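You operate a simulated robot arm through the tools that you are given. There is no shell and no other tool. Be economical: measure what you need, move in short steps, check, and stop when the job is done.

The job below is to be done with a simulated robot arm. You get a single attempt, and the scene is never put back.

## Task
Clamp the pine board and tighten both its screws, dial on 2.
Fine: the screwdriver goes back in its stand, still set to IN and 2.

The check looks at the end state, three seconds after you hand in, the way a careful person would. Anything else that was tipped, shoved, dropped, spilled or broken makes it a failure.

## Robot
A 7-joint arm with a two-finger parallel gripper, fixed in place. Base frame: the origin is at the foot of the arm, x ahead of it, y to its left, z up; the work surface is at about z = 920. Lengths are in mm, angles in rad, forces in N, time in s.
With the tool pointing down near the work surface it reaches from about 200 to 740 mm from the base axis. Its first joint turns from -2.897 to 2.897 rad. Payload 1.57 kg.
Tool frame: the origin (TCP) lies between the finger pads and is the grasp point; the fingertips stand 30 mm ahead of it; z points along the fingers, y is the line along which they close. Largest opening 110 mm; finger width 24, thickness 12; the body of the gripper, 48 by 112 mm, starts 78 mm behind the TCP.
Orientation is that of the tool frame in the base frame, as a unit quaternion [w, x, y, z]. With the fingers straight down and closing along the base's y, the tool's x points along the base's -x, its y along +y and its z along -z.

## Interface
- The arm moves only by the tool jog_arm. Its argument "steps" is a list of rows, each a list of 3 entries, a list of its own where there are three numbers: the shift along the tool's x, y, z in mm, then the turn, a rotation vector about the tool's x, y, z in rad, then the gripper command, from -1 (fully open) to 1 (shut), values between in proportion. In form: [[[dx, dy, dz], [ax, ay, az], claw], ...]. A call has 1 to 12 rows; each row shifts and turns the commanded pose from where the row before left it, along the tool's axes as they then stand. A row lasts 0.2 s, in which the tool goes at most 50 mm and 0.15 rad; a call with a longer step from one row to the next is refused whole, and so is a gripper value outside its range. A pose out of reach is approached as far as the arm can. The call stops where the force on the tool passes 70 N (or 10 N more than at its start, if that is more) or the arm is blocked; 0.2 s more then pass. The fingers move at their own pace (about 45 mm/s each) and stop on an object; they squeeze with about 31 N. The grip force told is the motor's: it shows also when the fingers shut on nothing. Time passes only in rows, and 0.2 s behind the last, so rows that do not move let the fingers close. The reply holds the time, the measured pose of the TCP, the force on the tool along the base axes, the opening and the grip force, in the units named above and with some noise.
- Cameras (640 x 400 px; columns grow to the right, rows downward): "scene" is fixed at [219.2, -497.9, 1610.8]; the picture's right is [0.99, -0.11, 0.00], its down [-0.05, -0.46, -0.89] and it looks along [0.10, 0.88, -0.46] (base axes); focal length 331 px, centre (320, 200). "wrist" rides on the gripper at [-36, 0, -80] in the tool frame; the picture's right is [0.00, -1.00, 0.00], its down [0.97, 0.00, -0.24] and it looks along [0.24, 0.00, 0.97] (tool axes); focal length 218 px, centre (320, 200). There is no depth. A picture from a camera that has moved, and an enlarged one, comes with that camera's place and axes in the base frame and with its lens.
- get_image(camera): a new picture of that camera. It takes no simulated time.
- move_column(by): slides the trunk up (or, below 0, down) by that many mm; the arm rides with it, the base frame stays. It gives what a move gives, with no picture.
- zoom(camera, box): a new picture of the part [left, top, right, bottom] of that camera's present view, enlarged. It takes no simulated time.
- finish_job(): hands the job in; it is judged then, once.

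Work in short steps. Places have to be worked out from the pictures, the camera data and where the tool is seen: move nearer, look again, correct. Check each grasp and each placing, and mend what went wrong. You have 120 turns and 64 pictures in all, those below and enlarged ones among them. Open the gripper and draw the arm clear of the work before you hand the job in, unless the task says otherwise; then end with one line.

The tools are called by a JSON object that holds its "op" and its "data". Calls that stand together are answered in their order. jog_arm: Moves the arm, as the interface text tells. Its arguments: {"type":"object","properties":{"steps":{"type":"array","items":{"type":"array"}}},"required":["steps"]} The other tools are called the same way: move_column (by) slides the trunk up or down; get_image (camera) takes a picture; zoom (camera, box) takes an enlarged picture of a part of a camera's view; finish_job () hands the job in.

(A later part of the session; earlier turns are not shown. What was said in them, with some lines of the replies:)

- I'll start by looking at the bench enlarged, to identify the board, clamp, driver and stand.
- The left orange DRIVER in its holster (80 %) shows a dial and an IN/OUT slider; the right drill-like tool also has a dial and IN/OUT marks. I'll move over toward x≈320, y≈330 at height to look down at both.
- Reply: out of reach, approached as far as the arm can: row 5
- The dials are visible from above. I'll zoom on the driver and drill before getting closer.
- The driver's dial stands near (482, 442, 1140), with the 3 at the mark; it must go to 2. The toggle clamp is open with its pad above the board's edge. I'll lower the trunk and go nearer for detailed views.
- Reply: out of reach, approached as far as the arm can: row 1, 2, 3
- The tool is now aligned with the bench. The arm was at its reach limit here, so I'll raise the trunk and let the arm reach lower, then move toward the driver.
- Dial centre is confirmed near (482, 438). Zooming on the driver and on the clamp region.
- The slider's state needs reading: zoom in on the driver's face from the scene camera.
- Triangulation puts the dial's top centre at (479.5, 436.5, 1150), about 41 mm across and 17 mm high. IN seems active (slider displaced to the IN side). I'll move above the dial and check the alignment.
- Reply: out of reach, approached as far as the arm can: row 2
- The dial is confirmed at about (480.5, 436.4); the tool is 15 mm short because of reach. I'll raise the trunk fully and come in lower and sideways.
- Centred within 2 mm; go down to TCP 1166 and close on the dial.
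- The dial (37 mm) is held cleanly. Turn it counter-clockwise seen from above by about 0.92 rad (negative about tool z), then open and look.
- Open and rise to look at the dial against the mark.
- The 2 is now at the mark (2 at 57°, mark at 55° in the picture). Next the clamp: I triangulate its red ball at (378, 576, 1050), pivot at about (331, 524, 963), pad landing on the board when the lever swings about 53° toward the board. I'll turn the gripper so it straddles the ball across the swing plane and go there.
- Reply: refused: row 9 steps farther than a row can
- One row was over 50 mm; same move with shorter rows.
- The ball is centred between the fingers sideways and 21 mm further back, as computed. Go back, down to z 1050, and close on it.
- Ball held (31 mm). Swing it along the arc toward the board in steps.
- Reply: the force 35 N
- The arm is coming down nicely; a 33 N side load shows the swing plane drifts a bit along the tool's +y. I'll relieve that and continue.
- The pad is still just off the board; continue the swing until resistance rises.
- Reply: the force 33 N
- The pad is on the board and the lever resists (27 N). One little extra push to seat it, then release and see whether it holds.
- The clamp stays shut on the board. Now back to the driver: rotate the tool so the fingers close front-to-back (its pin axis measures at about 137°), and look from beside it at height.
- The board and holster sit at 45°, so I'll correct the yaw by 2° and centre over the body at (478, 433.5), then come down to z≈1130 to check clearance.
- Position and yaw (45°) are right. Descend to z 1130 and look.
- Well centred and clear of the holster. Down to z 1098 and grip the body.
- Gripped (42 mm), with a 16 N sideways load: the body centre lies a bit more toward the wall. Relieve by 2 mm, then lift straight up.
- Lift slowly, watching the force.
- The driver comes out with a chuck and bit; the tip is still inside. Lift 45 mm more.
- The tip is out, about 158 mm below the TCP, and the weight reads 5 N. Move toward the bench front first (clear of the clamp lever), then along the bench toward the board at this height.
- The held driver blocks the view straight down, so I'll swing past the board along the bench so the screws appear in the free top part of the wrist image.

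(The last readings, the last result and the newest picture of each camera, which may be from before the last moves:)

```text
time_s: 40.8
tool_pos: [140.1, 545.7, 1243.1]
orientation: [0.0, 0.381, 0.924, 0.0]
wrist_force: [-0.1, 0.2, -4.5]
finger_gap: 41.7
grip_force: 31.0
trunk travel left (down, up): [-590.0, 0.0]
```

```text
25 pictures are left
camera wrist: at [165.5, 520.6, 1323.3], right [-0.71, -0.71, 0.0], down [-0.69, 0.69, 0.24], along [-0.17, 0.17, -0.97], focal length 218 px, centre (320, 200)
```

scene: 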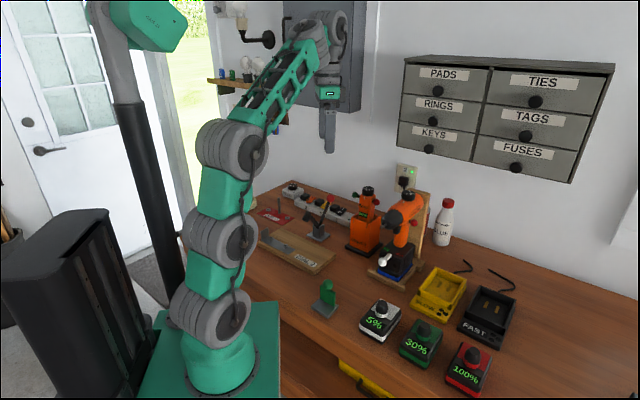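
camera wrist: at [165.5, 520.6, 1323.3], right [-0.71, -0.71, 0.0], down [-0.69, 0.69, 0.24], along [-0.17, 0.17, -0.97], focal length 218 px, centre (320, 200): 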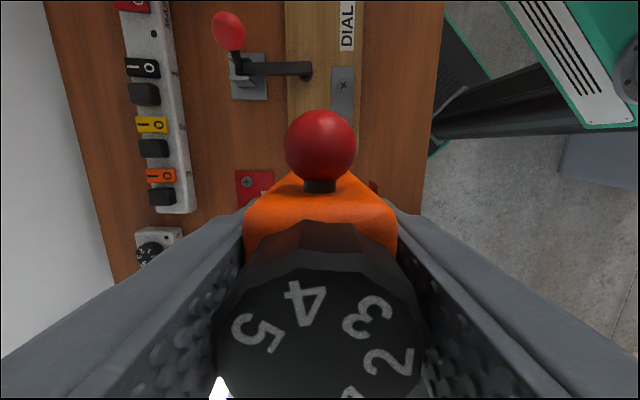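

Screw positions from three views agree: screw 1 ≈ (204.5, 430.5), screw 2 ≈ (154.8, 480.5), heads at z≈957. Move the tip above screw 1, stopping about 30 mm over it, and check from the scene camera.

{"op": "jog_arm", "data": {"steps": [[[-31, -9, 0], [0, 0, 0], 1], [[-31, -9, 0], [0, 0, 0], 1], [[-31, -9, 0], [0, 0, 0], 1], [[-31, -8.8, 0], [0, 0, 0], 1], [[0, 0, 35], [0, 0, 0], 1], [[0, 0, 35], [0, 0, 0], 1], [[0, 0, 25], [0, 0, 0], 1], [[0, 0, 0], [0, 0, 0], 1]]}}

{"op": "zoom", "data": {"camera": "scene", "box": [253, 205, 317, 265]}}

```text
time_s: 42.6
tool_pos: [203.6, 433.3, 1149.6]
orientation: [-0.001, 0.382, 0.924, 0.001]
wrist_force: [-0.1, 0.0, -3.8]
finger_gap: 41.8
grip_force: 31.0
trunk travel left (down, up): [-590.0, 0.0]
```

```text
6.67 times, centred on (285, 235) of scene
camera zoom: at [219.2, -497.9, 1610.8], right [0.99, -0.11, 0.0], down [-0.05, -0.46, -0.89], along [0.1, 0.88, -0.46], focal length 2204 px, centre (553, -33)
```

zoom: 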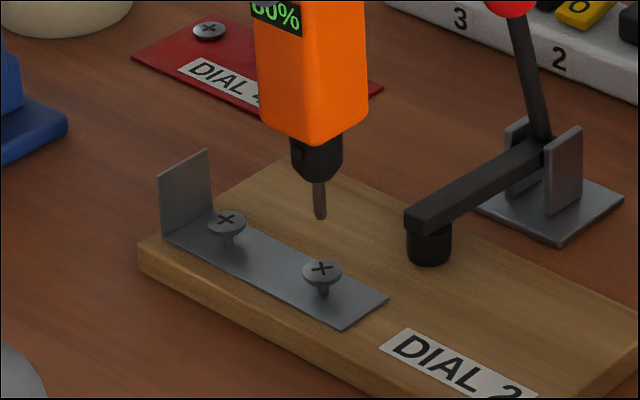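

Laterally the tip is right over screw 1. Descend 24 mm and look close up.

{"op": "jog_arm", "data": {"steps": [[[0, 0, 12], [0, 0, 0], 1], [[0, 0, 12], [0, 0, 0], 1], [[0, 0, 0], [0, 0, 0], 1]]}}

{"op": "zoom", "data": {"camera": "scene", "box": [265, 225, 305, 257]}}

```text
time_s: 43.4
tool_pos: [204.3, 431.6, 1124.5]
orientation: [0.0, 0.381, 0.924, 0.001]
wrist_force: [0.3, -0.4, -4.9]
finger_gap: 42.0
grip_force: 30.6
trunk travel left (down, up): [-590.0, 0.0]
```

```text
12.50 times, centred on (285, 241) of scene
camera zoom: at [219.2, -497.9, 1610.8], right [0.99, -0.11, 0.0], down [-0.05, -0.46, -0.89], along [0.1, 0.88, -0.46], focal length 4133 px, centre (758, -312)
```

zoom: 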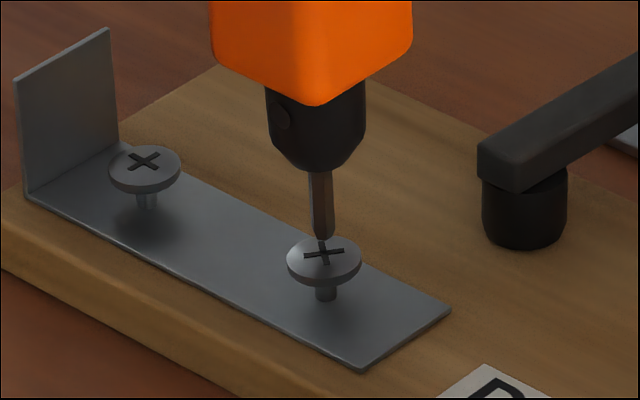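

Tip sits about 5 mm over the cross. Press down gently.

{"op": "jog_arm", "data": {"steps": [[[0, 0, 3], [0, 0, 0], 1], [[0, 0, 3], [0, 0, 0], 1], [[0, 0, 2], [0, 0, 0], 1], [[0, 0, 0], [0, 0, 0], 1]]}}

{"op": "zoom", "data": {"camera": "scene", "box": [265, 225, 305, 257]}}

```text
time_s: 44.4
tool_pos: [203.9, 431.4, 1120.7]
orientation: [0.0, 0.382, 0.924, 0.004]
wrist_force: [-2.6, -2.9, 20.8]
finger_gap: 41.8
grip_force: 30.7
trunk travel left (down, up): [-590.0, 0.0]
```

```text
12.50 times, centred on (285, 241) of scene
camera zoom: at [219.2, -497.9, 1610.8], right [0.99, -0.11, 0.0], down [-0.05, -0.46, -0.89], along [0.1, 0.88, -0.46], focal length 4133 px, centre (758, -312)
```

zoom: 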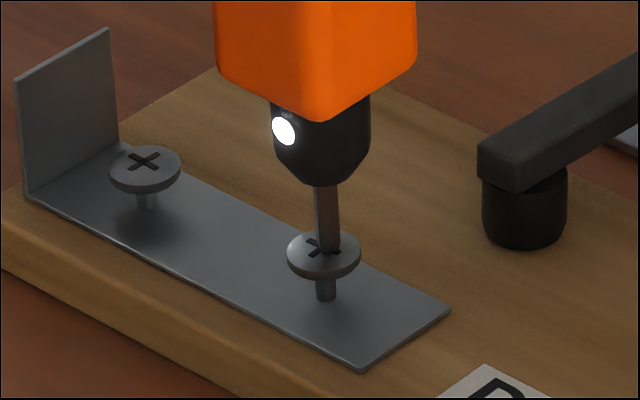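

The driver's light came on as it touched, but the tip stands about 1.3 mm right of the cross. Lift slightly, shift 1.3 mm in −x, and press again.

{"op": "jog_arm", "data": {"steps": [[[0, 0, -6], [0, 0, 0], 1], [[0.9, -0.9, 0], [0, 0, 0], 1], [[0, 0, 3], [0, 0, 0], 1], [[0, 0, 3], [0, 0, 0], 1], [[0, 0, 2], [0, 0, 0], 1], [[0, 0, 0], [0, 0, 0], 1], [[0, 0, 0], [0, 0, 0], 1]]}}

{"op": "zoom", "data": {"camera": "scene", "box": [265, 225, 305, 257]}}

```text
time_s: 46.0
tool_pos: [202.3, 430.8, 1117.3]
orientation: [0.0, 0.382, 0.924, 0.002]
wrist_force: [-2.4, -1.0, 27.3]
finger_gap: 41.5
grip_force: 31.1
trunk travel left (down, up): [-590.0, 0.0]
```

```text
12.50 times, centred on (285, 241) of scene
camera zoom: at [219.2, -497.9, 1610.8], right [0.99, -0.11, 0.0], down [-0.05, -0.46, -0.89], along [0.1, 0.88, -0.46], focal length 4133 px, centre (758, -312)
```

zoom: 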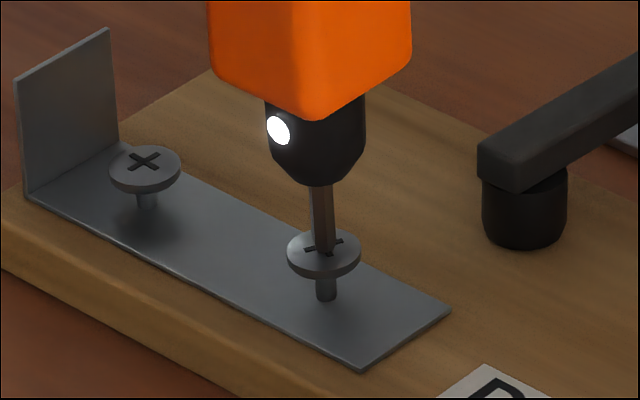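

Now centred on the cross with the light on, pressing 30 N. Dwell to see whether the screw turns in.

{"op": "jog_arm", "data": {"steps": [[[0, 0, 0], [0, 0, 0], 1], [[0, 0, 0], [0, 0, 0], 1], [[0, 0, 0], [0, 0, 0], 1], [[0, 0, 0], [0, 0, 0], 1], [[0, 0, 0], [0, 0, 0], 1], [[0, 0, 0], [0, 0, 0], 1], [[0, 0, 0], [0, 0, 0], 1]]}}

{"op": "zoom", "data": {"camera": "scene", "box": [265, 225, 305, 257]}}

```text
time_s: 47.6
tool_pos: [203.3, 430.3, 1116.2]
orientation: [0.0, 0.382, 0.924, 0.002]
wrist_force: [-0.6, 4.0, 32.1]
finger_gap: 41.9
grip_force: 31.5
trunk travel left (down, up): [-590.0, 0.0]
```

```text
12.50 times, centred on (285, 241) of scene
camera zoom: at [219.2, -497.9, 1610.8], right [0.99, -0.11, 0.0], down [-0.05, -0.46, -0.89], along [0.1, 0.88, -0.46], focal length 4133 px, centre (758, -312)
```

zoom: 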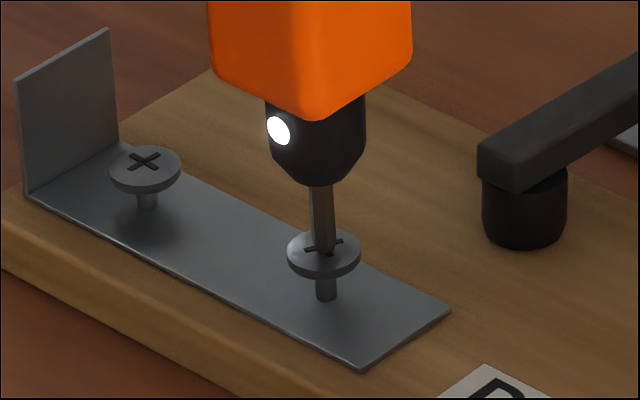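

Comparing pictures: screw 1's head rose by ~2.7 mm on the first touch, so the driver appears to run OUT (or nothing more happens now). Lift off and inspect the screw and the driver's face.

{"op": "jog_arm", "data": {"steps": [[[0, 0, -20], [0, 0, 0], 1], [[0, 0, -40], [0, 0, 0], 1], [[0, 0, 0], [0, 0, 0], 1]]}}

{"op": "zoom", "data": {"camera": "scene", "box": [245, 170, 325, 260]}}

```text
time_s: 48.4
tool_pos: [203.2, 433.4, 1175.1]
orientation: [0.0, 0.382, 0.924, -0.001]
wrist_force: [0.1, 0.0, -4.2]
finger_gap: 41.9
grip_force: 31.1
trunk travel left (down, up): [-590.0, 0.0]
```

```text
4.44 times, centred on (285, 215) of scene
camera zoom: at [219.2, -497.9, 1610.8], right [0.99, -0.11, 0.0], down [-0.05, -0.46, -0.89], along [0.1, 0.88, -0.46], focal length 1470 px, centre (476, 133)
```

zoom: 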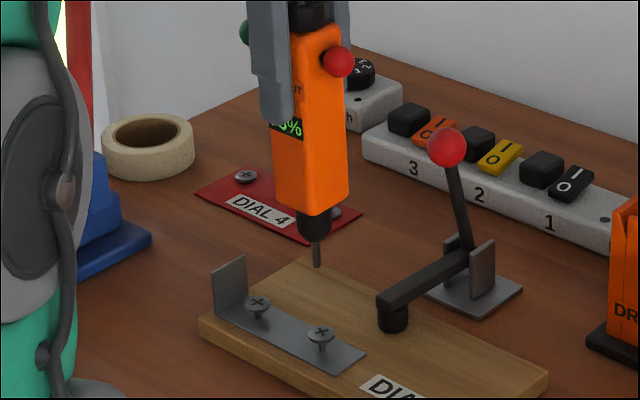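

Screw 1 does stand taller than screw 2 now, so the driver is in OUT: the slider pin must be pushed over from the green side. The holster is a firm support, so I take the driver back there: up, along the bench front, then over the holster.

{"op": "jog_arm", "data": {"steps": [[[0, 0, -35], [0, 0, 0], 1], [[0, 0, -35], [0, 0, 0], 1], [[-38.7, 0, 0], [0, 0, 0], 1], [[-38.7, 0, 0], [0, 0, 0], 1], [[-38.7, 0, 0], [0, 0, 0], 1], [[-38.7, 0, 0], [0, 0, 0], 1], [[-38.5, 0, 0], [0, 0, 0], 1], [[0, 40, 0], [0, 0, 0], 1], [[0, 40, 0], [0, 0, 0], 1], [[0, 40, 0], [0, 0, 0], 1], [[0, 40, 0], [0, 0, 0], 1], [[0, 36, 0], [0, 0, 0], 1]]}}

{"op": "jog_arm", "data": {"steps": [[[0, 0, 0], [0, 0, 0], 1], [[0, 0, 0], [0, 0, 0], 1]]}}

{"op": "zoom", "data": {"camera": "scene", "box": [316, 120, 416, 250]}}

```text
time_s: 51.0
tool_pos: [480.9, 434.3, 1248.4]
orientation: [0.0, 0.381, 0.925, -0.001]
wrist_force: [-0.2, 0.5, -4.2]
finger_gap: 41.8
grip_force: 30.8
trunk travel left (down, up): [-590.0, 0.0]
```

```text
time_s: 51.6
tool_pos: [479.5, 433.0, 1248.7]
orientation: [0.0, 0.382, 0.924, 0.0]
wrist_force: [0.0, 0.5, -4.2]
finger_gap: 41.8
grip_force: 30.9
trunk travel left (down, up): [-590.0, 0.0]
```

```text
3.08 times, centred on (366, 185) of scene
camera zoom: at [219.2, -497.9, 1610.8], right [0.99, -0.11, 0.0], down [-0.05, -0.46, -0.89], along [0.1, 0.88, -0.46], focal length 1017 px, centre (178, 246)
```

zoom: 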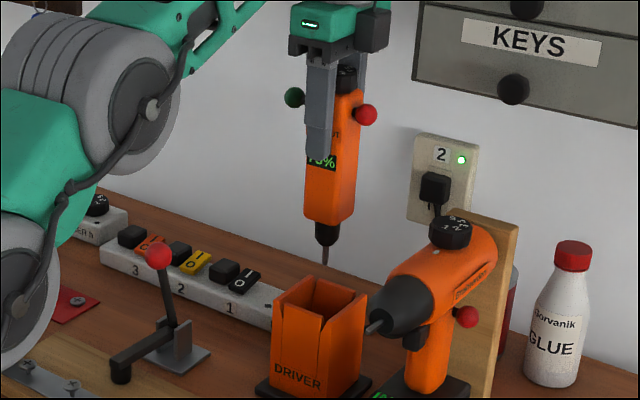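

Aligned over the holster within ~2 mm. Shift 1.5 mm and lower in.

{"op": "jog_arm", "data": {"steps": [[[1.5, 0.5, 0], [0, 0, 0], 1], [[0, 0, 15], [0, 0, 0], 1], [[0, 0, 15], [0, 0, 0], 1], [[0, 0, 15], [0, 0, 0], 1], [[0, 0, 15], [0, 0, 0], 1], [[0, 0, 15], [0, 0, 0], 1], [[0, 0, 15], [0, 0, 0], 1], [[0, 0, 15], [0, 0, 0], 1], [[0, 0, 15], [0, 0, 0], 1], [[0, 0, 15], [0, 0, 0], 1], [[0, 0, 0], [0, 0, 0], 1]]}}

```text
time_s: 54.0
tool_pos: [480.1, 434.4, 1114.7]
orientation: [0.002, 0.381, 0.924, 0.005]
wrist_force: [1.5, 6.9, 27.4]
finger_gap: 41.9
grip_force: 30.9
trunk travel left (down, up): [-590.0, 0.0]
```

Contact (32 N) 20 mm before the expected seat. Back off a little and look.

{"op": "jog_arm", "data": {"steps": [[[0, 0, -4], [0, 0, 0], 1], [[0, 0, 0], [0, 0, 0], 1]]}}

{"op": "zoom", "data": {"camera": "scene", "box": [325, 155, 405, 255]}}

```text
time_s: 54.6
tool_pos: [480.1, 435.0, 1113.7]
orientation: [0.001, 0.382, 0.924, 0.001]
wrist_force: [5.7, 11.4, 17.1]
finger_gap: 42.0
grip_force: 31.0
trunk travel left (down, up): [-590.0, 0.0]
```

```text
4.00 times, centred on (365, 205) of scene
camera zoom: at [219.2, -497.9, 1610.8], right [0.99, -0.11, 0.0], down [-0.05, -0.46, -0.89], along [0.1, 0.88, -0.46], focal length 1323 px, centre (140, 180)
```

zoom: 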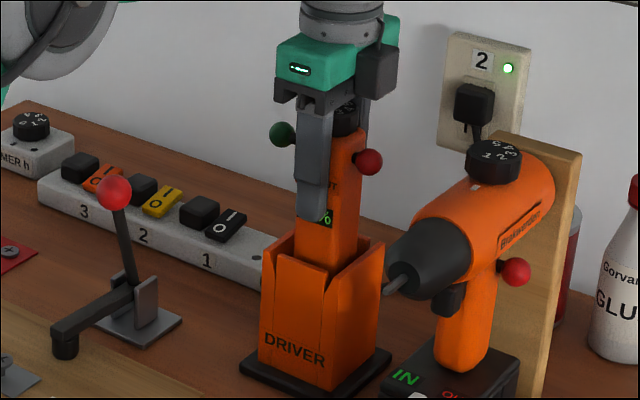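

The holster pushes the driver in +y; I should sit ~3 mm further along +A. Lift 6 mm, shift, and lower again.

{"op": "jog_arm", "data": {"steps": [[[0, 0, -6], [0, 0, 0], 1], [[3, 1.5, 0], [0, 0, 0], 1], [[0, 0, 5], [0, 0, 0], 1], [[0, 0, 5], [0, 0, 0], 1], [[0, 0, 5], [0, 0, 0], 1], [[0, 0, 5], [0, 0, 0], 1], [[0, 0, 0], [0, 0, 0], 1]]}}

```text
time_s: 56.2
tool_pos: [478.1, 439.2, 1099.5]
orientation: [0.001, 0.382, 0.924, -0.001]
wrist_force: [5.6, 4.3, -2.6]
finger_gap: 41.9
grip_force: 31.2
trunk travel left (down, up): [-590.0, 0.0]
```

It slid past; continue down until it seats.

{"op": "jog_arm", "data": {"steps": [[[0, 0, 2], [0, 0, 0], 1], [[0, 0, 2], [0, 0, 0], 1], [[0, 0, 2], [0, 0, 0], 1], [[0, 0, 0], [0, 0, 0], 1]]}}

```text
time_s: 57.2
tool_pos: [477.4, 437.9, 1095.8]
orientation: [0.001, 0.383, 0.924, 0.001]
wrist_force: [4.8, 8.1, -1.4]
finger_gap: 41.8
grip_force: 30.8
trunk travel left (down, up): [-590.0, 0.0]
```

Seated (weight now mostly carried). Release, rise, and prepare closed fingers beside the green ball, which I place at about (444, 469.5, 1113).

{"op": "jog_arm", "data": {"steps": [[[0, 0, 0], [0, 0, 0], -1], [[0, 0, 0], [0, 0, 0], -1], [[0, 0, 0], [0, 0, 0], -1], [[0, 0, 0], [0, 0, 0], -1], [[0, 0, -35], [0, 0, 0], -1], [[0, 0, -35], [0, 0, 0], -1], [[0, 0, -30], [0, 0, 0], -1], [[26, -1.4, 0], [0, 0, 0], 1], [[26, 0, 0], [0, 0, 0], 1], [[27, 0, 0], [0, 0, 0], 1], [[0, 0, 0], [0, 0, 0], 1], [[0, 0, 0], [0, 0, 0], 1]]}}

{"op": "get_image", "data": {"camera": "wrist"}}

```text
time_s: 59.8
tool_pos: [419.8, 490.3, 1194.9]
orientation: [0.0, 0.381, 0.925, 0.0]
wrist_force: [-0.3, 0.0, -0.8]
finger_gap: 3.8
grip_force: 0.0
trunk travel left (down, up): [-590.0, 0.0]
```

```text
16 pictures are left
camera wrist: at [444.8, 464.8, 1275.7], right [-0.71, -0.71, 0.0], down [-0.69, 0.69, 0.24], along [-0.17, 0.17, -0.97], focal length 218 px, centre (320, 200)
```

wrist: 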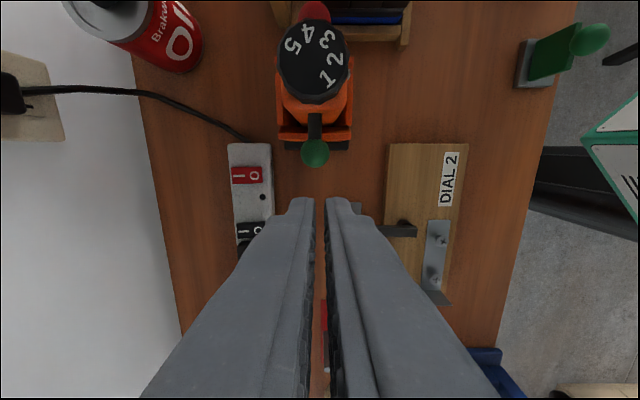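

Green ball confirmed at A=18.3, F=−647. Align, descend to z 1130, then push in −A gradually.

{"op": "jog_arm", "data": {"steps": [[[0, 3, 0], [0, 0, 0], 1], [[0, 0, 33], [0, 0, 0], 1], [[0, 0, 32], [0, 0, 0], 1], [[-5, 0, 0], [0, 0, 0], 1], [[-4, 0, 0], [0, 0, 0], 1], [[-3, 0, 0], [0, 0, 0], 1], [[-3, 0, 0], [0, 0, 0], 1], [[-3, 0, 0], [0, 0, 0], 1], [[0, 0, 0], [0, 0, 0], 1]]}}

```text
time_s: 61.8
tool_pos: [435.4, 481.2, 1130.5]
orientation: [0.0, 0.382, 0.924, 0.0]
wrist_force: [0.0, 1.0, 0.3]
finger_gap: 0.0
grip_force: 21.4
trunk travel left (down, up): [-590.0, 0.0]
```

No notable force yet at A=32. Push further in small steps.

{"op": "jog_arm", "data": {"steps": [[[-3, 0, 0], [0, 0, 0], 1], [[-3, 0, 0], [0, 0, 0], 1], [[0, 0, 0], [0, 0, 0], 1]]}}

{"op": "zoom", "data": {"camera": "scene", "box": [330, 165, 400, 220]}}

```text
time_s: 62.6
tool_pos: [440.0, 477.4, 1130.8]
orientation: [0.0, 0.382, 0.924, 0.0]
wrist_force: [-1.6, 2.8, 0.4]
finger_gap: 0.0
grip_force: 21.7
trunk travel left (down, up): [-590.0, 0.0]
```

```text
7.27 times, centred on (365, 192) of scene
camera zoom: at [219.2, -497.9, 1610.8], right [0.99, -0.11, 0.0], down [-0.05, -0.46, -0.89], along [0.1, 0.88, -0.46], focal length 2405 px, centre (-7, 254)
```

zoom: 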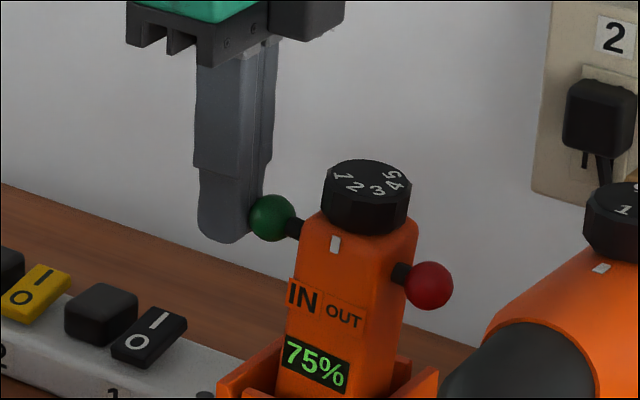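

The finger is just on the green ball with the pin partly moved. Continue pushing until it resists.

{"op": "jog_arm", "data": {"steps": [[[-3, 0, 0], [0, 0, 0], 1], [[-3, 0, 0], [0, 0, 0], 1], [[-3, 0, 0], [0, 0, 0], 1], [[0, 0, 0], [0, 0, 0], 1]]}}

```text
time_s: 63.6
tool_pos: [446.5, 470.2, 1128.5]
orientation: [0.0, 0.381, 0.924, 0.0]
wrist_force: [-0.8, 0.9, 0.0]
finger_gap: 0.2
grip_force: 20.9
trunk travel left (down, up): [-590.0, 0.0]
```

Little force and 9 mm more travel; check what the pin looks like now.

{"op": "zoom", "data": {"camera": "scene", "box": [330, 165, 400, 220]}}

```text
7.27 times, centred on (365, 192) of scene
camera zoom: at [219.2, -497.9, 1610.8], right [0.99, -0.11, 0.0], down [-0.05, -0.46, -0.89], along [0.1, 0.88, -0.46], focal length 2405 px, centre (-7, 254)
```

zoom: 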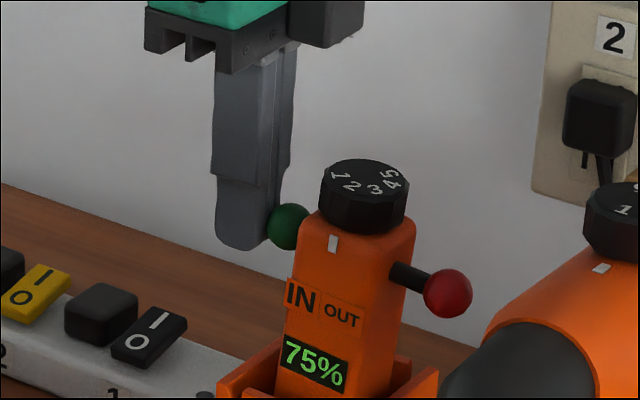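

The pin is through: green is in, red is out. Back off, rise, reopen, and go over the driver again at its seat pose (477.5, 438).

{"op": "jog_arm", "data": {"steps": [[[25, 0, 0], [0, 0, 0], 1], [[0, 0, -35], [0, 0, 0], 0], [[0, 0, -35], [0, 0, 0], -1], [[0, 0, 0], [0, 0, 0], -1], [[0, 0, 0], [0, 0, 0], -1], [[-35, -0.8, 0], [0, 0, 0], -1], [[-35, 0, 0], [0, 0, 0], -1], [[0, 0, 0], [0, 0, 0], -1]]}}

```text
time_s: 65.4
tool_pos: [476.5, 437.9, 1200.0]
orientation: [0.0, 0.382, 0.924, 0.0]
wrist_force: [0.1, -0.6, -0.6]
finger_gap: 110.0
grip_force: 0.0
trunk travel left (down, up): [-590.0, 0.0]
```

Descend to z 1096 and grip.

{"op": "jog_arm", "data": {"steps": [[[-1, -1, 35], [0, 0, 0], -1], [[0, 0, 35], [0, 0, 0], -1], [[0, 0, 34], [0, 0, 0], -1], [[0, 0, 0], [0, 0, 0], 1], [[0, 0, 0], [0, 0, 0], 1], [[0, 0, 0], [0, 0, 0], 1], [[0, 0, 0], [0, 0, 0], 1], [[0, 0, 0], [0, 0, 0], 1], [[0, 0, 0], [0, 0, 0], 1]]}}

```text
time_s: 67.4
tool_pos: [480.8, 437.0, 1097.0]
orientation: [0.0, 0.382, 0.924, 0.0]
wrist_force: [-1.5, -0.9, -0.2]
finger_gap: 41.8
grip_force: 31.2
trunk travel left (down, up): [-590.0, 0.0]
```

Gripped with no side load. Lift out straight.

{"op": "jog_arm", "data": {"steps": [[[0, 0, -20], [0, 0, 0], 1], [[0, 0, -30], [0, 0, 0], 1], [[0, 0, -30], [0, 0, 0], 1], [[0, 0, -30], [0, 0, 0], 1], [[0, 0, -30], [0, 0, 0], 1], [[0, 0, -10], [0, 0, 0], 1], [[0, 0, 0], [0, 0, 0], 1]]}}

```text
time_s: 69.0
tool_pos: [479.3, 436.7, 1245.6]
orientation: [0.0, 0.381, 0.925, 0.001]
wrist_force: [-0.1, -0.6, -4.1]
finger_gap: 41.9
grip_force: 30.9
trunk travel left (down, up): [-590.0, 0.0]
```

Go back along the bench front to screw 1.

{"op": "jog_arm", "data": {"steps": [[[0, -39, 0], [0, 0, 0], 1], [[0, -40, 0], [0, 0, 0], 1], [[0, -40, 0], [0, 0, 0], 1], [[0, -40, 0], [0, 0, 0], 1], [[0, -40, 0], [0, 0, 0], 1], [[38, 0, 0], [0, 0, 0], 1], [[38, 0, 0], [0, 0, 0], 1], [[38, 0, 0], [0, 0, 0], 1], [[38, 0, 0], [0, 0, 0], 1], [[37, 0, 0], [0, 0, 0], 1], [[0, 0, 0], [0, 0, 0], 1]]}}

{"op": "jog_arm", "data": {"steps": [[[0, 0, 35], [0, 0, 0], 1], [[0, 0, 35], [0, 0, 0], 1], [[0, 0, 30], [0, 0, 0], 1], [[0, 0, 14], [0, 0, 0], 1], [[0, 0, 0], [0, 0, 0], 1]]}}

{"op": "zoom", "data": {"camera": "scene", "box": [265, 225, 305, 257]}}

```text
time_s: 71.4
tool_pos: [203.8, 429.2, 1246.1]
orientation: [0.0, 0.382, 0.924, 0.0]
wrist_force: [-1.7, 0.2, -4.1]
finger_gap: 41.8
grip_force: 31.0
trunk travel left (down, up): [-590.0, 0.0]
```

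```text
time_s: 72.6
tool_pos: [204.5, 429.1, 1130.0]
orientation: [0.0, 0.381, 0.925, 0.0]
wrist_force: [0.4, 0.3, -3.9]
finger_gap: 41.8
grip_force: 31.2
trunk travel left (down, up): [-590.0, 0.0]
```

```text
12.50 times, centred on (285, 241) of scene
camera zoom: at [219.2, -497.9, 1610.8], right [0.99, -0.11, 0.0], down [-0.05, -0.46, -0.89], along [0.1, 0.88, -0.46], focal length 4133 px, centre (758, -312)
```

zoom: 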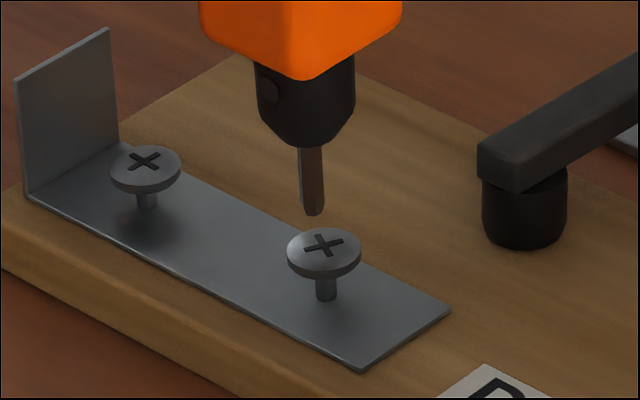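

The tip stands 2.7 mm left of the cross. Shift, then press gently and follow the screw down.

{"op": "jog_arm", "data": {"steps": [[[-2.5, 1.1, 0], [0, 0, 0], 1], [[0, 0, 4], [0, 0, 0], 1], [[0, 0, 3], [0, 0, 0], 1], [[0, 0, 3], [0, 0, 0], 1], [[0, 0, 2], [0, 0, 0], 1], [[0, 0, 0], [0, 0, 0], 1]]}}

{"op": "zoom", "data": {"camera": "scene", "box": [265, 225, 305, 257]}}

```text
time_s: 74.0
tool_pos: [205.5, 428.1, 1119.7]
orientation: [0.0, 0.382, 0.924, 0.0]
wrist_force: [0.3, -0.4, -5.2]
finger_gap: 41.8
grip_force: 31.3
trunk travel left (down, up): [-590.0, 0.0]
```

```text
12.50 times, centred on (285, 241) of scene
camera zoom: at [219.2, -497.9, 1610.8], right [0.99, -0.11, 0.0], down [-0.05, -0.46, -0.89], along [0.1, 0.88, -0.46], focal length 4133 px, centre (758, -312)
```

zoom: 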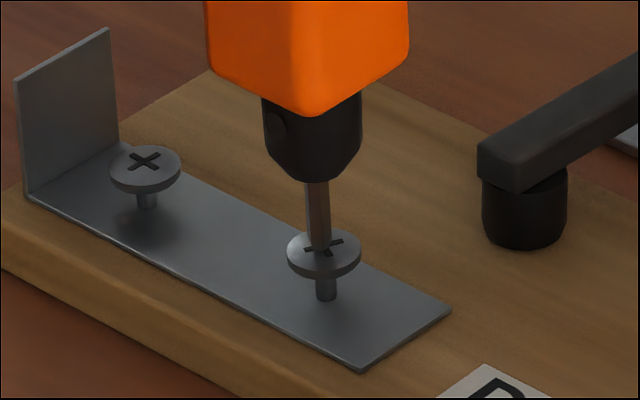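

Almost touching, ~1 mm left still. Nudge 1 mm in +x and press, following downwards.

{"op": "jog_arm", "data": {"steps": [[[-0.7, 0.7, 0], [0, 0, 0], 1], [[0, 0, 2], [0, 0, 0], 1], [[0, 0, 2], [0, 0, 0], 1], [[0, 0, 2], [0, 0, 0], 1], [[0, 0, 0], [0, 0, 0], 1]]}}

```text
time_s: 75.2
tool_pos: [206.7, 428.2, 1113.4]
orientation: [0.001, 0.382, 0.924, 0.002]
wrist_force: [1.5, -3.3, 7.8]
finger_gap: 41.5
grip_force: 30.8
trunk travel left (down, up): [-590.0, 0.0]
```

Moving down with low force — the screw is going in. Keep following.

{"op": "jog_arm", "data": {"steps": [[[0, 0, 1.5], [0, 0, 0], 1], [[0, 0, 1.5], [0, 0, 0], 1], [[0, 0, 1.5], [0, 0, 0], 1], [[0, 0, 1.5], [0, 0, 0], 1], [[0, 0, 0], [0, 0, 0], 1]]}}

{"op": "zoom", "data": {"camera": "scene", "box": [265, 225, 305, 257]}}

```text
time_s: 76.4
tool_pos: [205.7, 428.0, 1107.7]
orientation: [0.0, 0.382, 0.924, 0.001]
wrist_force: [-0.4, -4.6, 14.9]
finger_gap: 41.9
grip_force: 31.3
trunk travel left (down, up): [-590.0, 0.0]
```

```text
12.50 times, centred on (285, 241) of scene
camera zoom: at [219.2, -497.9, 1610.8], right [0.99, -0.11, 0.0], down [-0.05, -0.46, -0.89], along [0.1, 0.88, -0.46], focal length 4133 px, centre (758, -312)
```

zoom: 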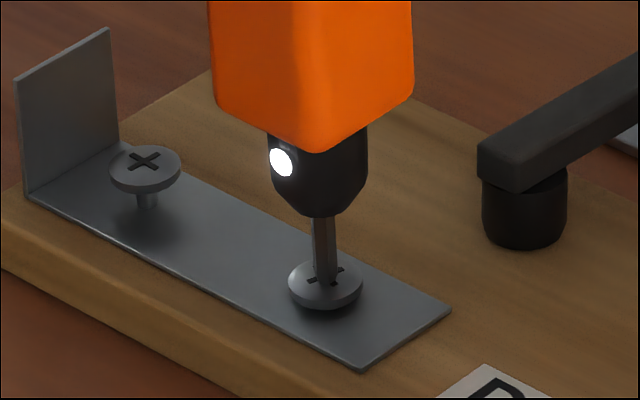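

IN works: the head is nearly down. Continue until it seats and the force rises.

{"op": "jog_arm", "data": {"steps": [[[0, 0, 1.5], [0, 0, 0], 1], [[0, 0, 1.5], [0, 0, 0], 1], [[0, 0, 1], [0, 0, 0], 1], [[0, 0, 0], [0, 0, 0], 1], [[0, 0, 0], [0, 0, 0], 1], [[0, 0, 0], [0, 0, 0], 1]]}}

{"op": "zoom", "data": {"camera": "scene", "box": [265, 225, 305, 257]}}

```text
time_s: 77.8
tool_pos: [205.6, 429.6, 1105.4]
orientation: [0.0, 0.382, 0.924, 0.003]
wrist_force: [-5.3, -2.3, 33.6]
finger_gap: 42.0
grip_force: 31.2
trunk travel left (down, up): [-590.0, 0.0]
```

```text
12.50 times, centred on (285, 241) of scene
camera zoom: at [219.2, -497.9, 1610.8], right [0.99, -0.11, 0.0], down [-0.05, -0.46, -0.89], along [0.1, 0.88, -0.46], focal length 4133 px, centre (758, -312)
```

zoom: 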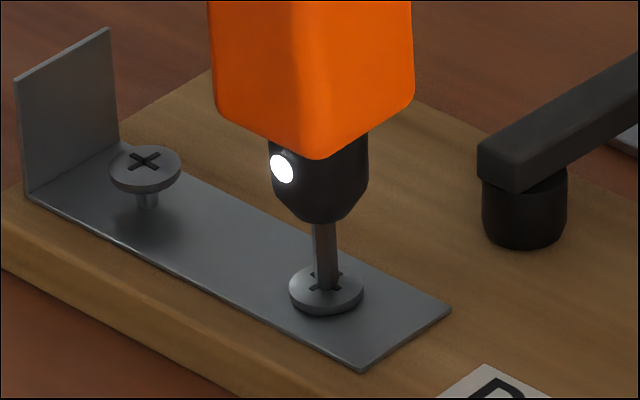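

Screw 1 is flush (38 N at the end). Lift 25 mm and move 70.5 mm along the bench to screw 2.

{"op": "jog_arm", "data": {"steps": [[[0, 0, -15], [0, 0, 0], 1], [[0, 0, -10], [0, 0, 0], 1], [[24, 0, 0], [0, 0, 0], 1], [[24, 0, 0], [0, 0, 0], 1], [[22.5, 0, 0], [0, 0, 0], 1], [[0, 0, 0], [0, 0, 0], 1]]}}

{"op": "zoom", "data": {"camera": "scene", "box": [255, 220, 295, 252]}}

```text
time_s: 79.2
tool_pos: [156.9, 477.0, 1126.7]
orientation: [0.0, 0.381, 0.925, 0.0]
wrist_force: [0.0, 0.3, -4.1]
finger_gap: 41.8
grip_force: 31.2
trunk travel left (down, up): [-590.0, 0.0]
```

```text
12.50 times, centred on (275, 236) of scene
camera zoom: at [219.2, -497.9, 1610.8], right [0.99, -0.11, 0.0], down [-0.05, -0.46, -0.89], along [0.1, 0.88, -0.46], focal length 4133 px, centre (882, -250)
```

zoom: 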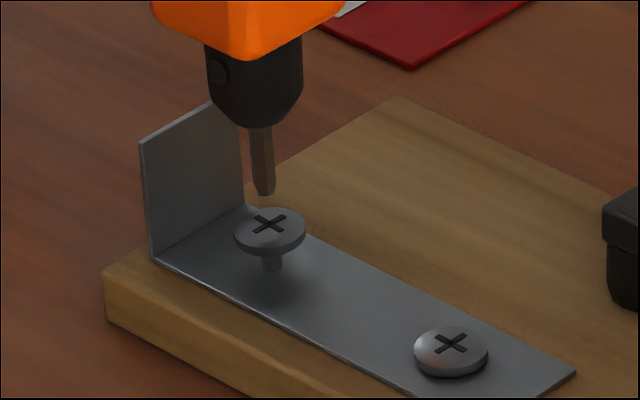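

Tip is a little left and short (~2.5 mm in y). Shift (+1, +2.5) mm, lower 8 mm, look again.

{"op": "jog_arm", "data": {"steps": [[[1, 2.5, 0], [0, 0, 0], 1], [[0, 0, 4], [0, 0, 0], 1], [[0, 0, 3.5], [0, 0, 0], 1], [[0, 0, 0], [0, 0, 0], 1]]}}

{"op": "zoom", "data": {"camera": "scene", "box": [255, 220, 295, 252]}}

```text
time_s: 80.2
tool_pos: [156.7, 479.0, 1119.7]
orientation: [0.0, 0.382, 0.924, 0.0]
wrist_force: [-0.3, 0.2, -4.9]
finger_gap: 41.9
grip_force: 31.4
trunk travel left (down, up): [-590.0, 0.0]
```

```text
12.50 times, centred on (275, 236) of scene
camera zoom: at [219.2, -497.9, 1610.8], right [0.99, -0.11, 0.0], down [-0.05, -0.46, -0.89], along [0.1, 0.88, -0.46], focal length 4133 px, centre (882, -250)
```

zoom: 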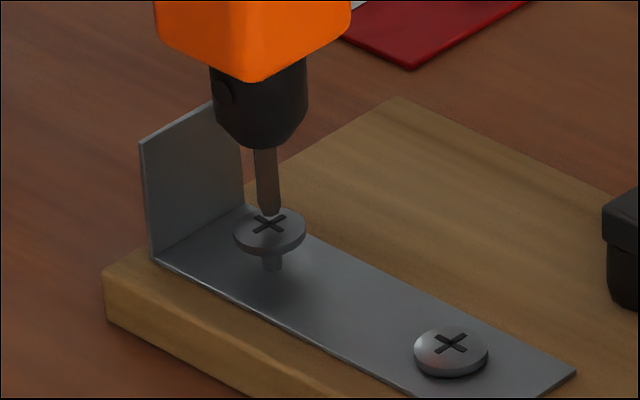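

Nearly on it. Press down a few mm.

{"op": "jog_arm", "data": {"steps": [[[0, 0, 2], [0, 0, 0], 1], [[0, 0, 2], [0, 0, 0], 1], [[0, 0, 1], [0, 0, 0], 1], [[0, 0, 0], [0, 0, 0], 1]]}}

{"op": "zoom", "data": {"camera": "scene", "box": [255, 220, 295, 252]}}

```text
time_s: 81.2
tool_pos: [157.2, 481.1, 1116.7]
orientation: [0.0, 0.382, 0.924, 0.001]
wrist_force: [-0.9, -0.4, -4.5]
finger_gap: 41.9
grip_force: 30.8
trunk travel left (down, up): [-590.0, 0.0]
```

```text
12.50 times, centred on (275, 236) of scene
camera zoom: at [219.2, -497.9, 1610.8], right [0.99, -0.11, 0.0], down [-0.05, -0.46, -0.89], along [0.1, 0.88, -0.46], focal length 4133 px, centre (882, -250)
```

zoom: 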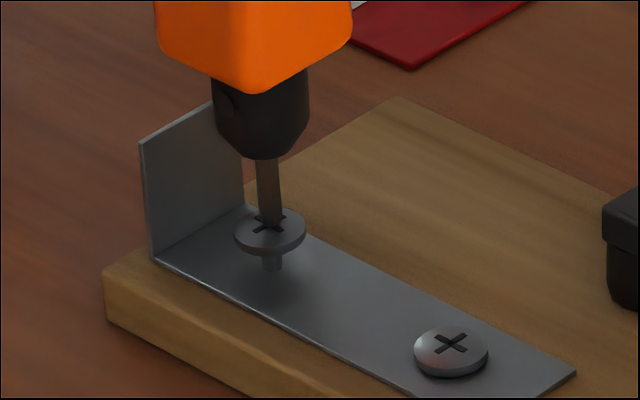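

Tip overlays the cross but no contact yet, so it is a bit near/right; nudge (−0.5, +1) mm and press.

{"op": "jog_arm", "data": {"steps": [[[1.0, 0.3, 0], [0, 0, 0], 1], [[0, 0, 1.5], [0, 0, 0], 1], [[0, 0, 1.5], [0, 0, 0], 1], [[0, 0, 1.5], [0, 0, 0], 1], [[0, 0, 0], [0, 0, 0], 1]]}}

```text
time_s: 82.4
tool_pos: [157.6, 481.2, 1110.4]
orientation: [0.0, 0.382, 0.924, 0.001]
wrist_force: [-0.5, 1.1, 0.3]
finger_gap: 42.0
grip_force: 30.7
trunk travel left (down, up): [-590.0, 0.0]
```

Slight contact with continuing descent — likely driving. Follow 4 mm more and look.

{"op": "jog_arm", "data": {"steps": [[[0, 0, 1.5], [0, 0, 0], 1], [[0, 0, 1.5], [0, 0, 0], 1], [[0, 0, 1], [0, 0, 0], 1], [[0, 0, 0], [0, 0, 0], 1]]}}

{"op": "zoom", "data": {"camera": "scene", "box": [255, 220, 295, 252]}}

```text
time_s: 83.4
tool_pos: [156.0, 482.1, 1107.3]
orientation: [0.001, 0.382, 0.924, -0.001]
wrist_force: [0.1, 1.4, -3.0]
finger_gap: 41.7
grip_force: 30.9
trunk travel left (down, up): [-590.0, 0.0]
```

```text
12.50 times, centred on (275, 236) of scene
camera zoom: at [219.2, -497.9, 1610.8], right [0.99, -0.11, 0.0], down [-0.05, -0.46, -0.89], along [0.1, 0.88, -0.46], focal length 4133 px, centre (882, -250)
```

zoom: 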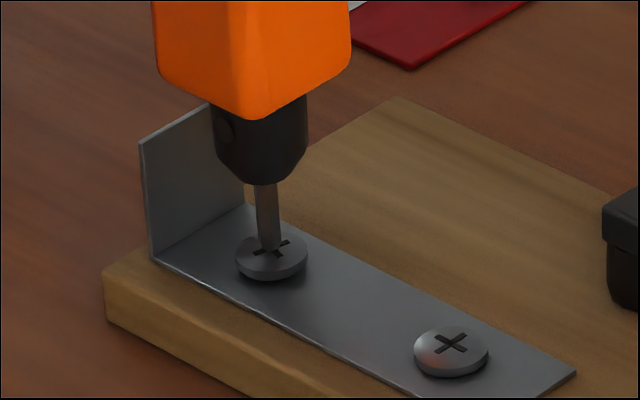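

Screw 2 is nearly down; press on until it seats.

{"op": "jog_arm", "data": {"steps": [[[0, 0, 1.5], [0, 0, 0], 1], [[0, 0, 1.5], [0, 0, 0], 1], [[0, 0, 1.5], [0, 0, 0], 1], [[0, 0, 1.5], [0, 0, 0], 1], [[0, 0, 0], [0, 0, 0], 1], [[0, 0, 0], [0, 0, 0], 1], [[0, 0, 0], [0, 0, 0], 1]]}}

```text
time_s: 85.0
tool_pos: [157.2, 480.5, 1104.5]
orientation: [0.0, 0.382, 0.924, 0.003]
wrist_force: [-3.3, -6.4, 30.2]
finger_gap: 42.1
grip_force: 31.2
trunk travel left (down, up): [-590.0, 0.0]
```

35 N at the same depth as screw 1. Lift and check both heads.

{"op": "jog_arm", "data": {"steps": [[[0, 0, -10], [0, 0, 0], 1], [[0, 0, -30], [0, 0, 0], 1], [[0, 0, -35], [0, 0, 0], 1], [[0, 0, -35], [0, 0, 0], 1], [[0, 0, -35], [0, 0, 0], 1], [[0, 0, 0], [0, 0, 0], 1]]}}

{"op": "zoom", "data": {"camera": "scene", "box": [255, 210, 345, 272]}}

```text
time_s: 86.4
tool_pos: [155.9, 482.7, 1250.1]
orientation: [0.0, 0.382, 0.924, 0.0]
wrist_force: [0.9, -0.4, -4.9]
finger_gap: 41.8
grip_force: 30.7
trunk travel left (down, up): [-590.0, 0.0]
```

```text
6.45 times, centred on (300, 241) of scene
camera zoom: at [219.2, -497.9, 1610.8], right [0.99, -0.11, 0.0], down [-0.05, -0.46, -0.89], along [0.1, 0.88, -0.46], focal length 2133 px, centre (449, -64)
```

zoom: 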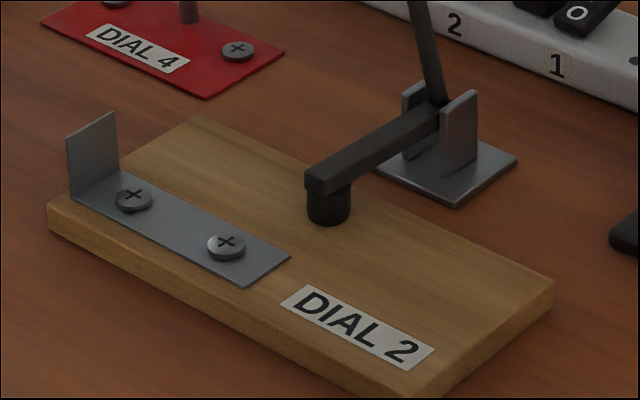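

Both screws are flush and the board is clamped. Carry the driver back over the holster.

{"op": "jog_arm", "data": {"steps": [[[-43.6, 0, 0], [0, 0, 0], 1], [[-43.6, 0, 0], [0, 0, 0], 1], [[-43.6, 0, 0], [0, 0, 0], 1], [[-43.6, 0, 0], [0, 0, 0], 1], [[-43.6, 0, 0], [0, 0, 0], 1], [[-43.6, 0, 0], [0, 0, 0], 1], [[0, 39.4, 0], [0, 0, 0], 1], [[0, 39.4, 0], [0, 0, 0], 1], [[0, 39.4, 0], [0, 0, 0], 1], [[0, 39.4, 0], [0, 0, 0], 1], [[0, 39.4, 0], [0, 0, 0], 1], [[0, 0, 0], [0, 0, 0], 1]]}}

{"op": "jog_arm", "data": {"steps": [[[0, 0, 0], [0, 0, 0], 1], [[0, 0, 0], [0, 0, 0], 1]]}}

```text
time_s: 89.0
tool_pos: [483.1, 435.5, 1248.8]
orientation: [0.0, 0.381, 0.925, -0.001]
wrist_force: [-0.5, 0.4, -4.8]
finger_gap: 42.1
grip_force: 31.2
trunk travel left (down, up): [-590.0, 0.0]
```

```text
time_s: 89.6
tool_pos: [482.2, 435.3, 1248.5]
orientation: [-0.001, 0.382, 0.924, 0.0]
wrist_force: [0.1, 0.3, -4.0]
finger_gap: 41.7
grip_force: 31.3
trunk travel left (down, up): [-590.0, 0.0]
```

2.5 mm too far in −A; correct and lower, slowing near where it caught before.

{"op": "jog_arm", "data": {"steps": [[[2.7, 0, 0], [0, 0, 0], 1], [[0, 0, 20], [0, 0, 0], 1], [[0, 0, 20], [0, 0, 0], 1], [[0, 0, 20], [0, 0, 0], 1], [[0, 0, 20], [0, 0, 0], 1], [[0, 0, 20], [0, 0, 0], 1], [[0, 0, 15], [0, 0, 0], 1], [[0, 0, 8], [0, 0, 0], 1], [[0, 0, 0], [0, 0, 0], 1]]}}

{"op": "jog_arm", "data": {"steps": [[[0, 0, 5], [0, 0, 0], 1], [[0, 0, 5], [0, 0, 0], 1], [[0, 0, 5], [0, 0, 0], 1], [[0, 0, 0], [0, 0, 0], 1]]}}

```text
time_s: 91.6
tool_pos: [480.8, 440.0, 1123.3]
orientation: [0.0, 0.381, 0.924, 0.0]
wrist_force: [0.2, -0.7, -4.8]
finger_gap: 41.8
grip_force: 30.5
trunk travel left (down, up): [-590.0, 0.0]
```

```text
time_s: 92.6
tool_pos: [480.7, 439.3, 1108.1]
orientation: [0.001, 0.382, 0.924, 0.0]
wrist_force: [-0.2, -0.7, -4.3]
finger_gap: 41.7
grip_force: 31.0
trunk travel left (down, up): [-590.0, 0.0]
```

Going in freely. Lower on until it seats.

{"op": "jog_arm", "data": {"steps": [[[0, 0, 5], [0, 0, 0], 1], [[0, 0, 4], [0, 0, 0], 1], [[0, 0, 3], [0, 0, 0], 1], [[0, 0, 2], [0, 0, 0], 1], [[0, 0, 0], [0, 0, 0], 1]]}}

```text
time_s: 93.8
tool_pos: [479.2, 438.8, 1095.2]
orientation: [0.001, 0.381, 0.925, 0.001]
wrist_force: [-0.3, -0.1, -4.0]
finger_gap: 41.8
grip_force: 31.4
trunk travel left (down, up): [-590.0, 0.0]
```

{"op": "jog_arm", "data": {"steps": [[[0, 0, 1.5], [0, 0, 0], 1], [[0, 0, 1.5], [0, 0, 0], 1], [[0, 0, 1], [0, 0, 0], 1], [[0, 0, 0], [0, 0, 0], 1]]}}

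```text
time_s: 94.8
tool_pos: [480.4, 437.5, 1095.3]
orientation: [0.001, 0.382, 0.924, 0.003]
wrist_force: [-3.7, -4.3, 19.8]
finger_gap: 42.2
grip_force: 31.2
trunk travel left (down, up): [-590.0, 0.0]
```

Seated (upward 20 N). Ease off, release, and rise; then view the driver.

{"op": "jog_arm", "data": {"steps": [[[0, 0, -3], [0, 0, 0], 1], [[0, 0, 0], [0, 0, 0], -1], [[0, 0, 0], [0, 0, 0], -1], [[0, 0, 0], [0, 0, 0], -1], [[0, 0, 0], [0, 0, 0], -1], [[0, 0, -30], [0, 0, 0], -1], [[0, 0, -35], [0, 0, 0], -1], [[0, 0, -35], [0, 0, 0], -1], [[0, -20, 0], [0, 0, 0], -1], [[0, -30, 0], [0, 0, 0], -1], [[0, -30, 0], [0, 0, 0], -1], [[0, 0, 0], [0, 0, 0], -1]]}}

{"op": "zoom", "data": {"camera": "scene", "box": [325, 170, 405, 255]}}

{"op": "zoom", "data": {"camera": "wrist", "box": [160, 60, 360, 220]}}

```text
time_s: 97.4
tool_pos: [425.1, 380.7, 1191.8]
orientation: [0.0, 0.382, 0.924, 0.0]
wrist_force: [-0.1, 0.6, -0.4]
finger_gap: 109.9
grip_force: 0.0
trunk travel left (down, up): [-590.0, 0.0]
```

```text
4.71 times, centred on (365, 212) of scene
camera zoom: at [219.2, -497.9, 1610.8], right [0.99, -0.11, 0.0], down [-0.05, -0.46, -0.89], along [0.1, 0.88, -0.46], focal length 1556 px, centre (108, 141)
```

zoom: 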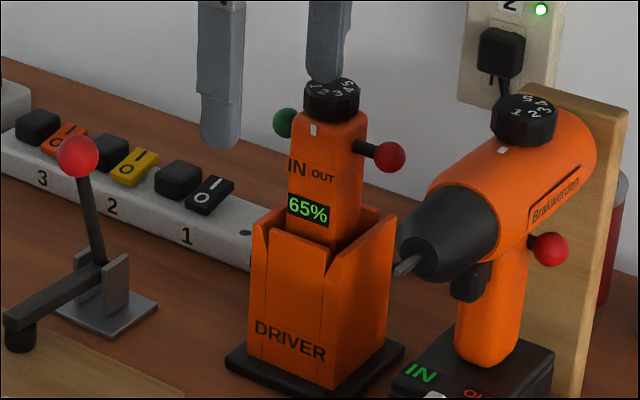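

```text
2.50 times, centred on (260, 140) of wrist
camera zoom: at [450.1, 356.2, 1272.4], right [-0.71, -0.71, 0.0], down [-0.69, 0.69, 0.24], along [-0.17, 0.17, -0.97], focal length 546 px, centre (470, 350)
```

zoom: 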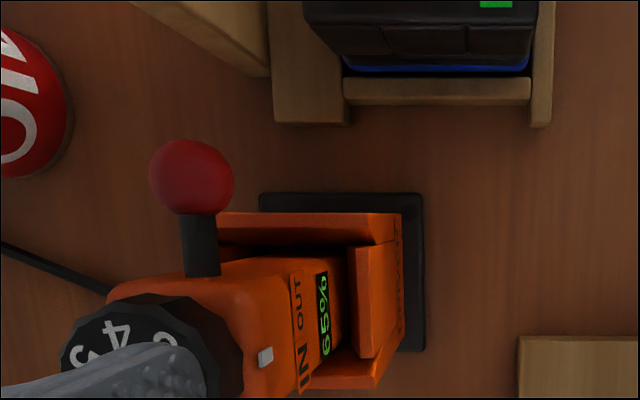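

The driver sits in its stand with green in and red out (IN). Draw the arm back and check the dial once more, plus the whole scene.

{"op": "jog_arm", "data": {"steps": [[[0, -35, -15], [0, 0, 0], -1], [[0, -35, -15], [0, 0, 0], -1], [[0, -35, -10], [0, 0, 0], -1], [[0, 0, 0], [0, 0, 0], -1]]}}

{"op": "zoom", "data": {"camera": "scene", "box": [345, 175, 393, 205]}}

{"op": "get_image", "data": {"camera": "scene"}}

```text
time_s: 98.4
tool_pos: [346.9, 306.4, 1231.5]
orientation: [0.001, 0.382, 0.924, 0.001]
wrist_force: [0.0, -0.1, 0.2]
finger_gap: 110.3
grip_force: 0.1
trunk travel left (down, up): [-590.0, 0.0]
```

```text
13.33 times, centred on (369, 190) of scene
camera zoom: at [219.2, -497.9, 1610.8], right [0.99, -0.11, 0.0], down [-0.05, -0.46, -0.89], along [0.1, 0.88, -0.46], focal length 4409 px, centre (-333, 333)
```

zoom: 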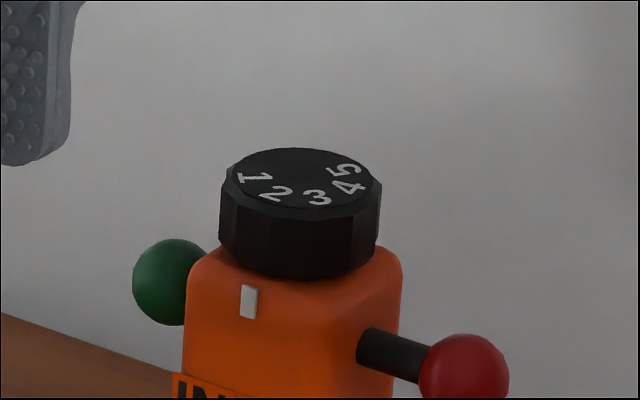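

```text
1 pictures are left
```

scene: 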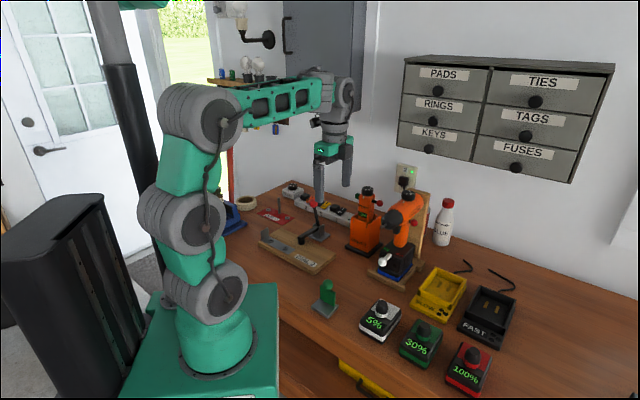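

The 2 points exactly along the driver's front mark, the slider is on IN, both screws are flush, the clamp is shut and nothing else has moved; the arm is clear with the gripper open. Handing in.

{"op": "finish_job", "data": {}}

```text
The job is handed in.
```

The pine board is clamped and both screws are tight and flush on dial 2; the driver is back in its stand, set to IN and 2. It was set to OUT at first and backed screw 1 out about 3 mm, so I switched it to IN and drove that screw fully in.
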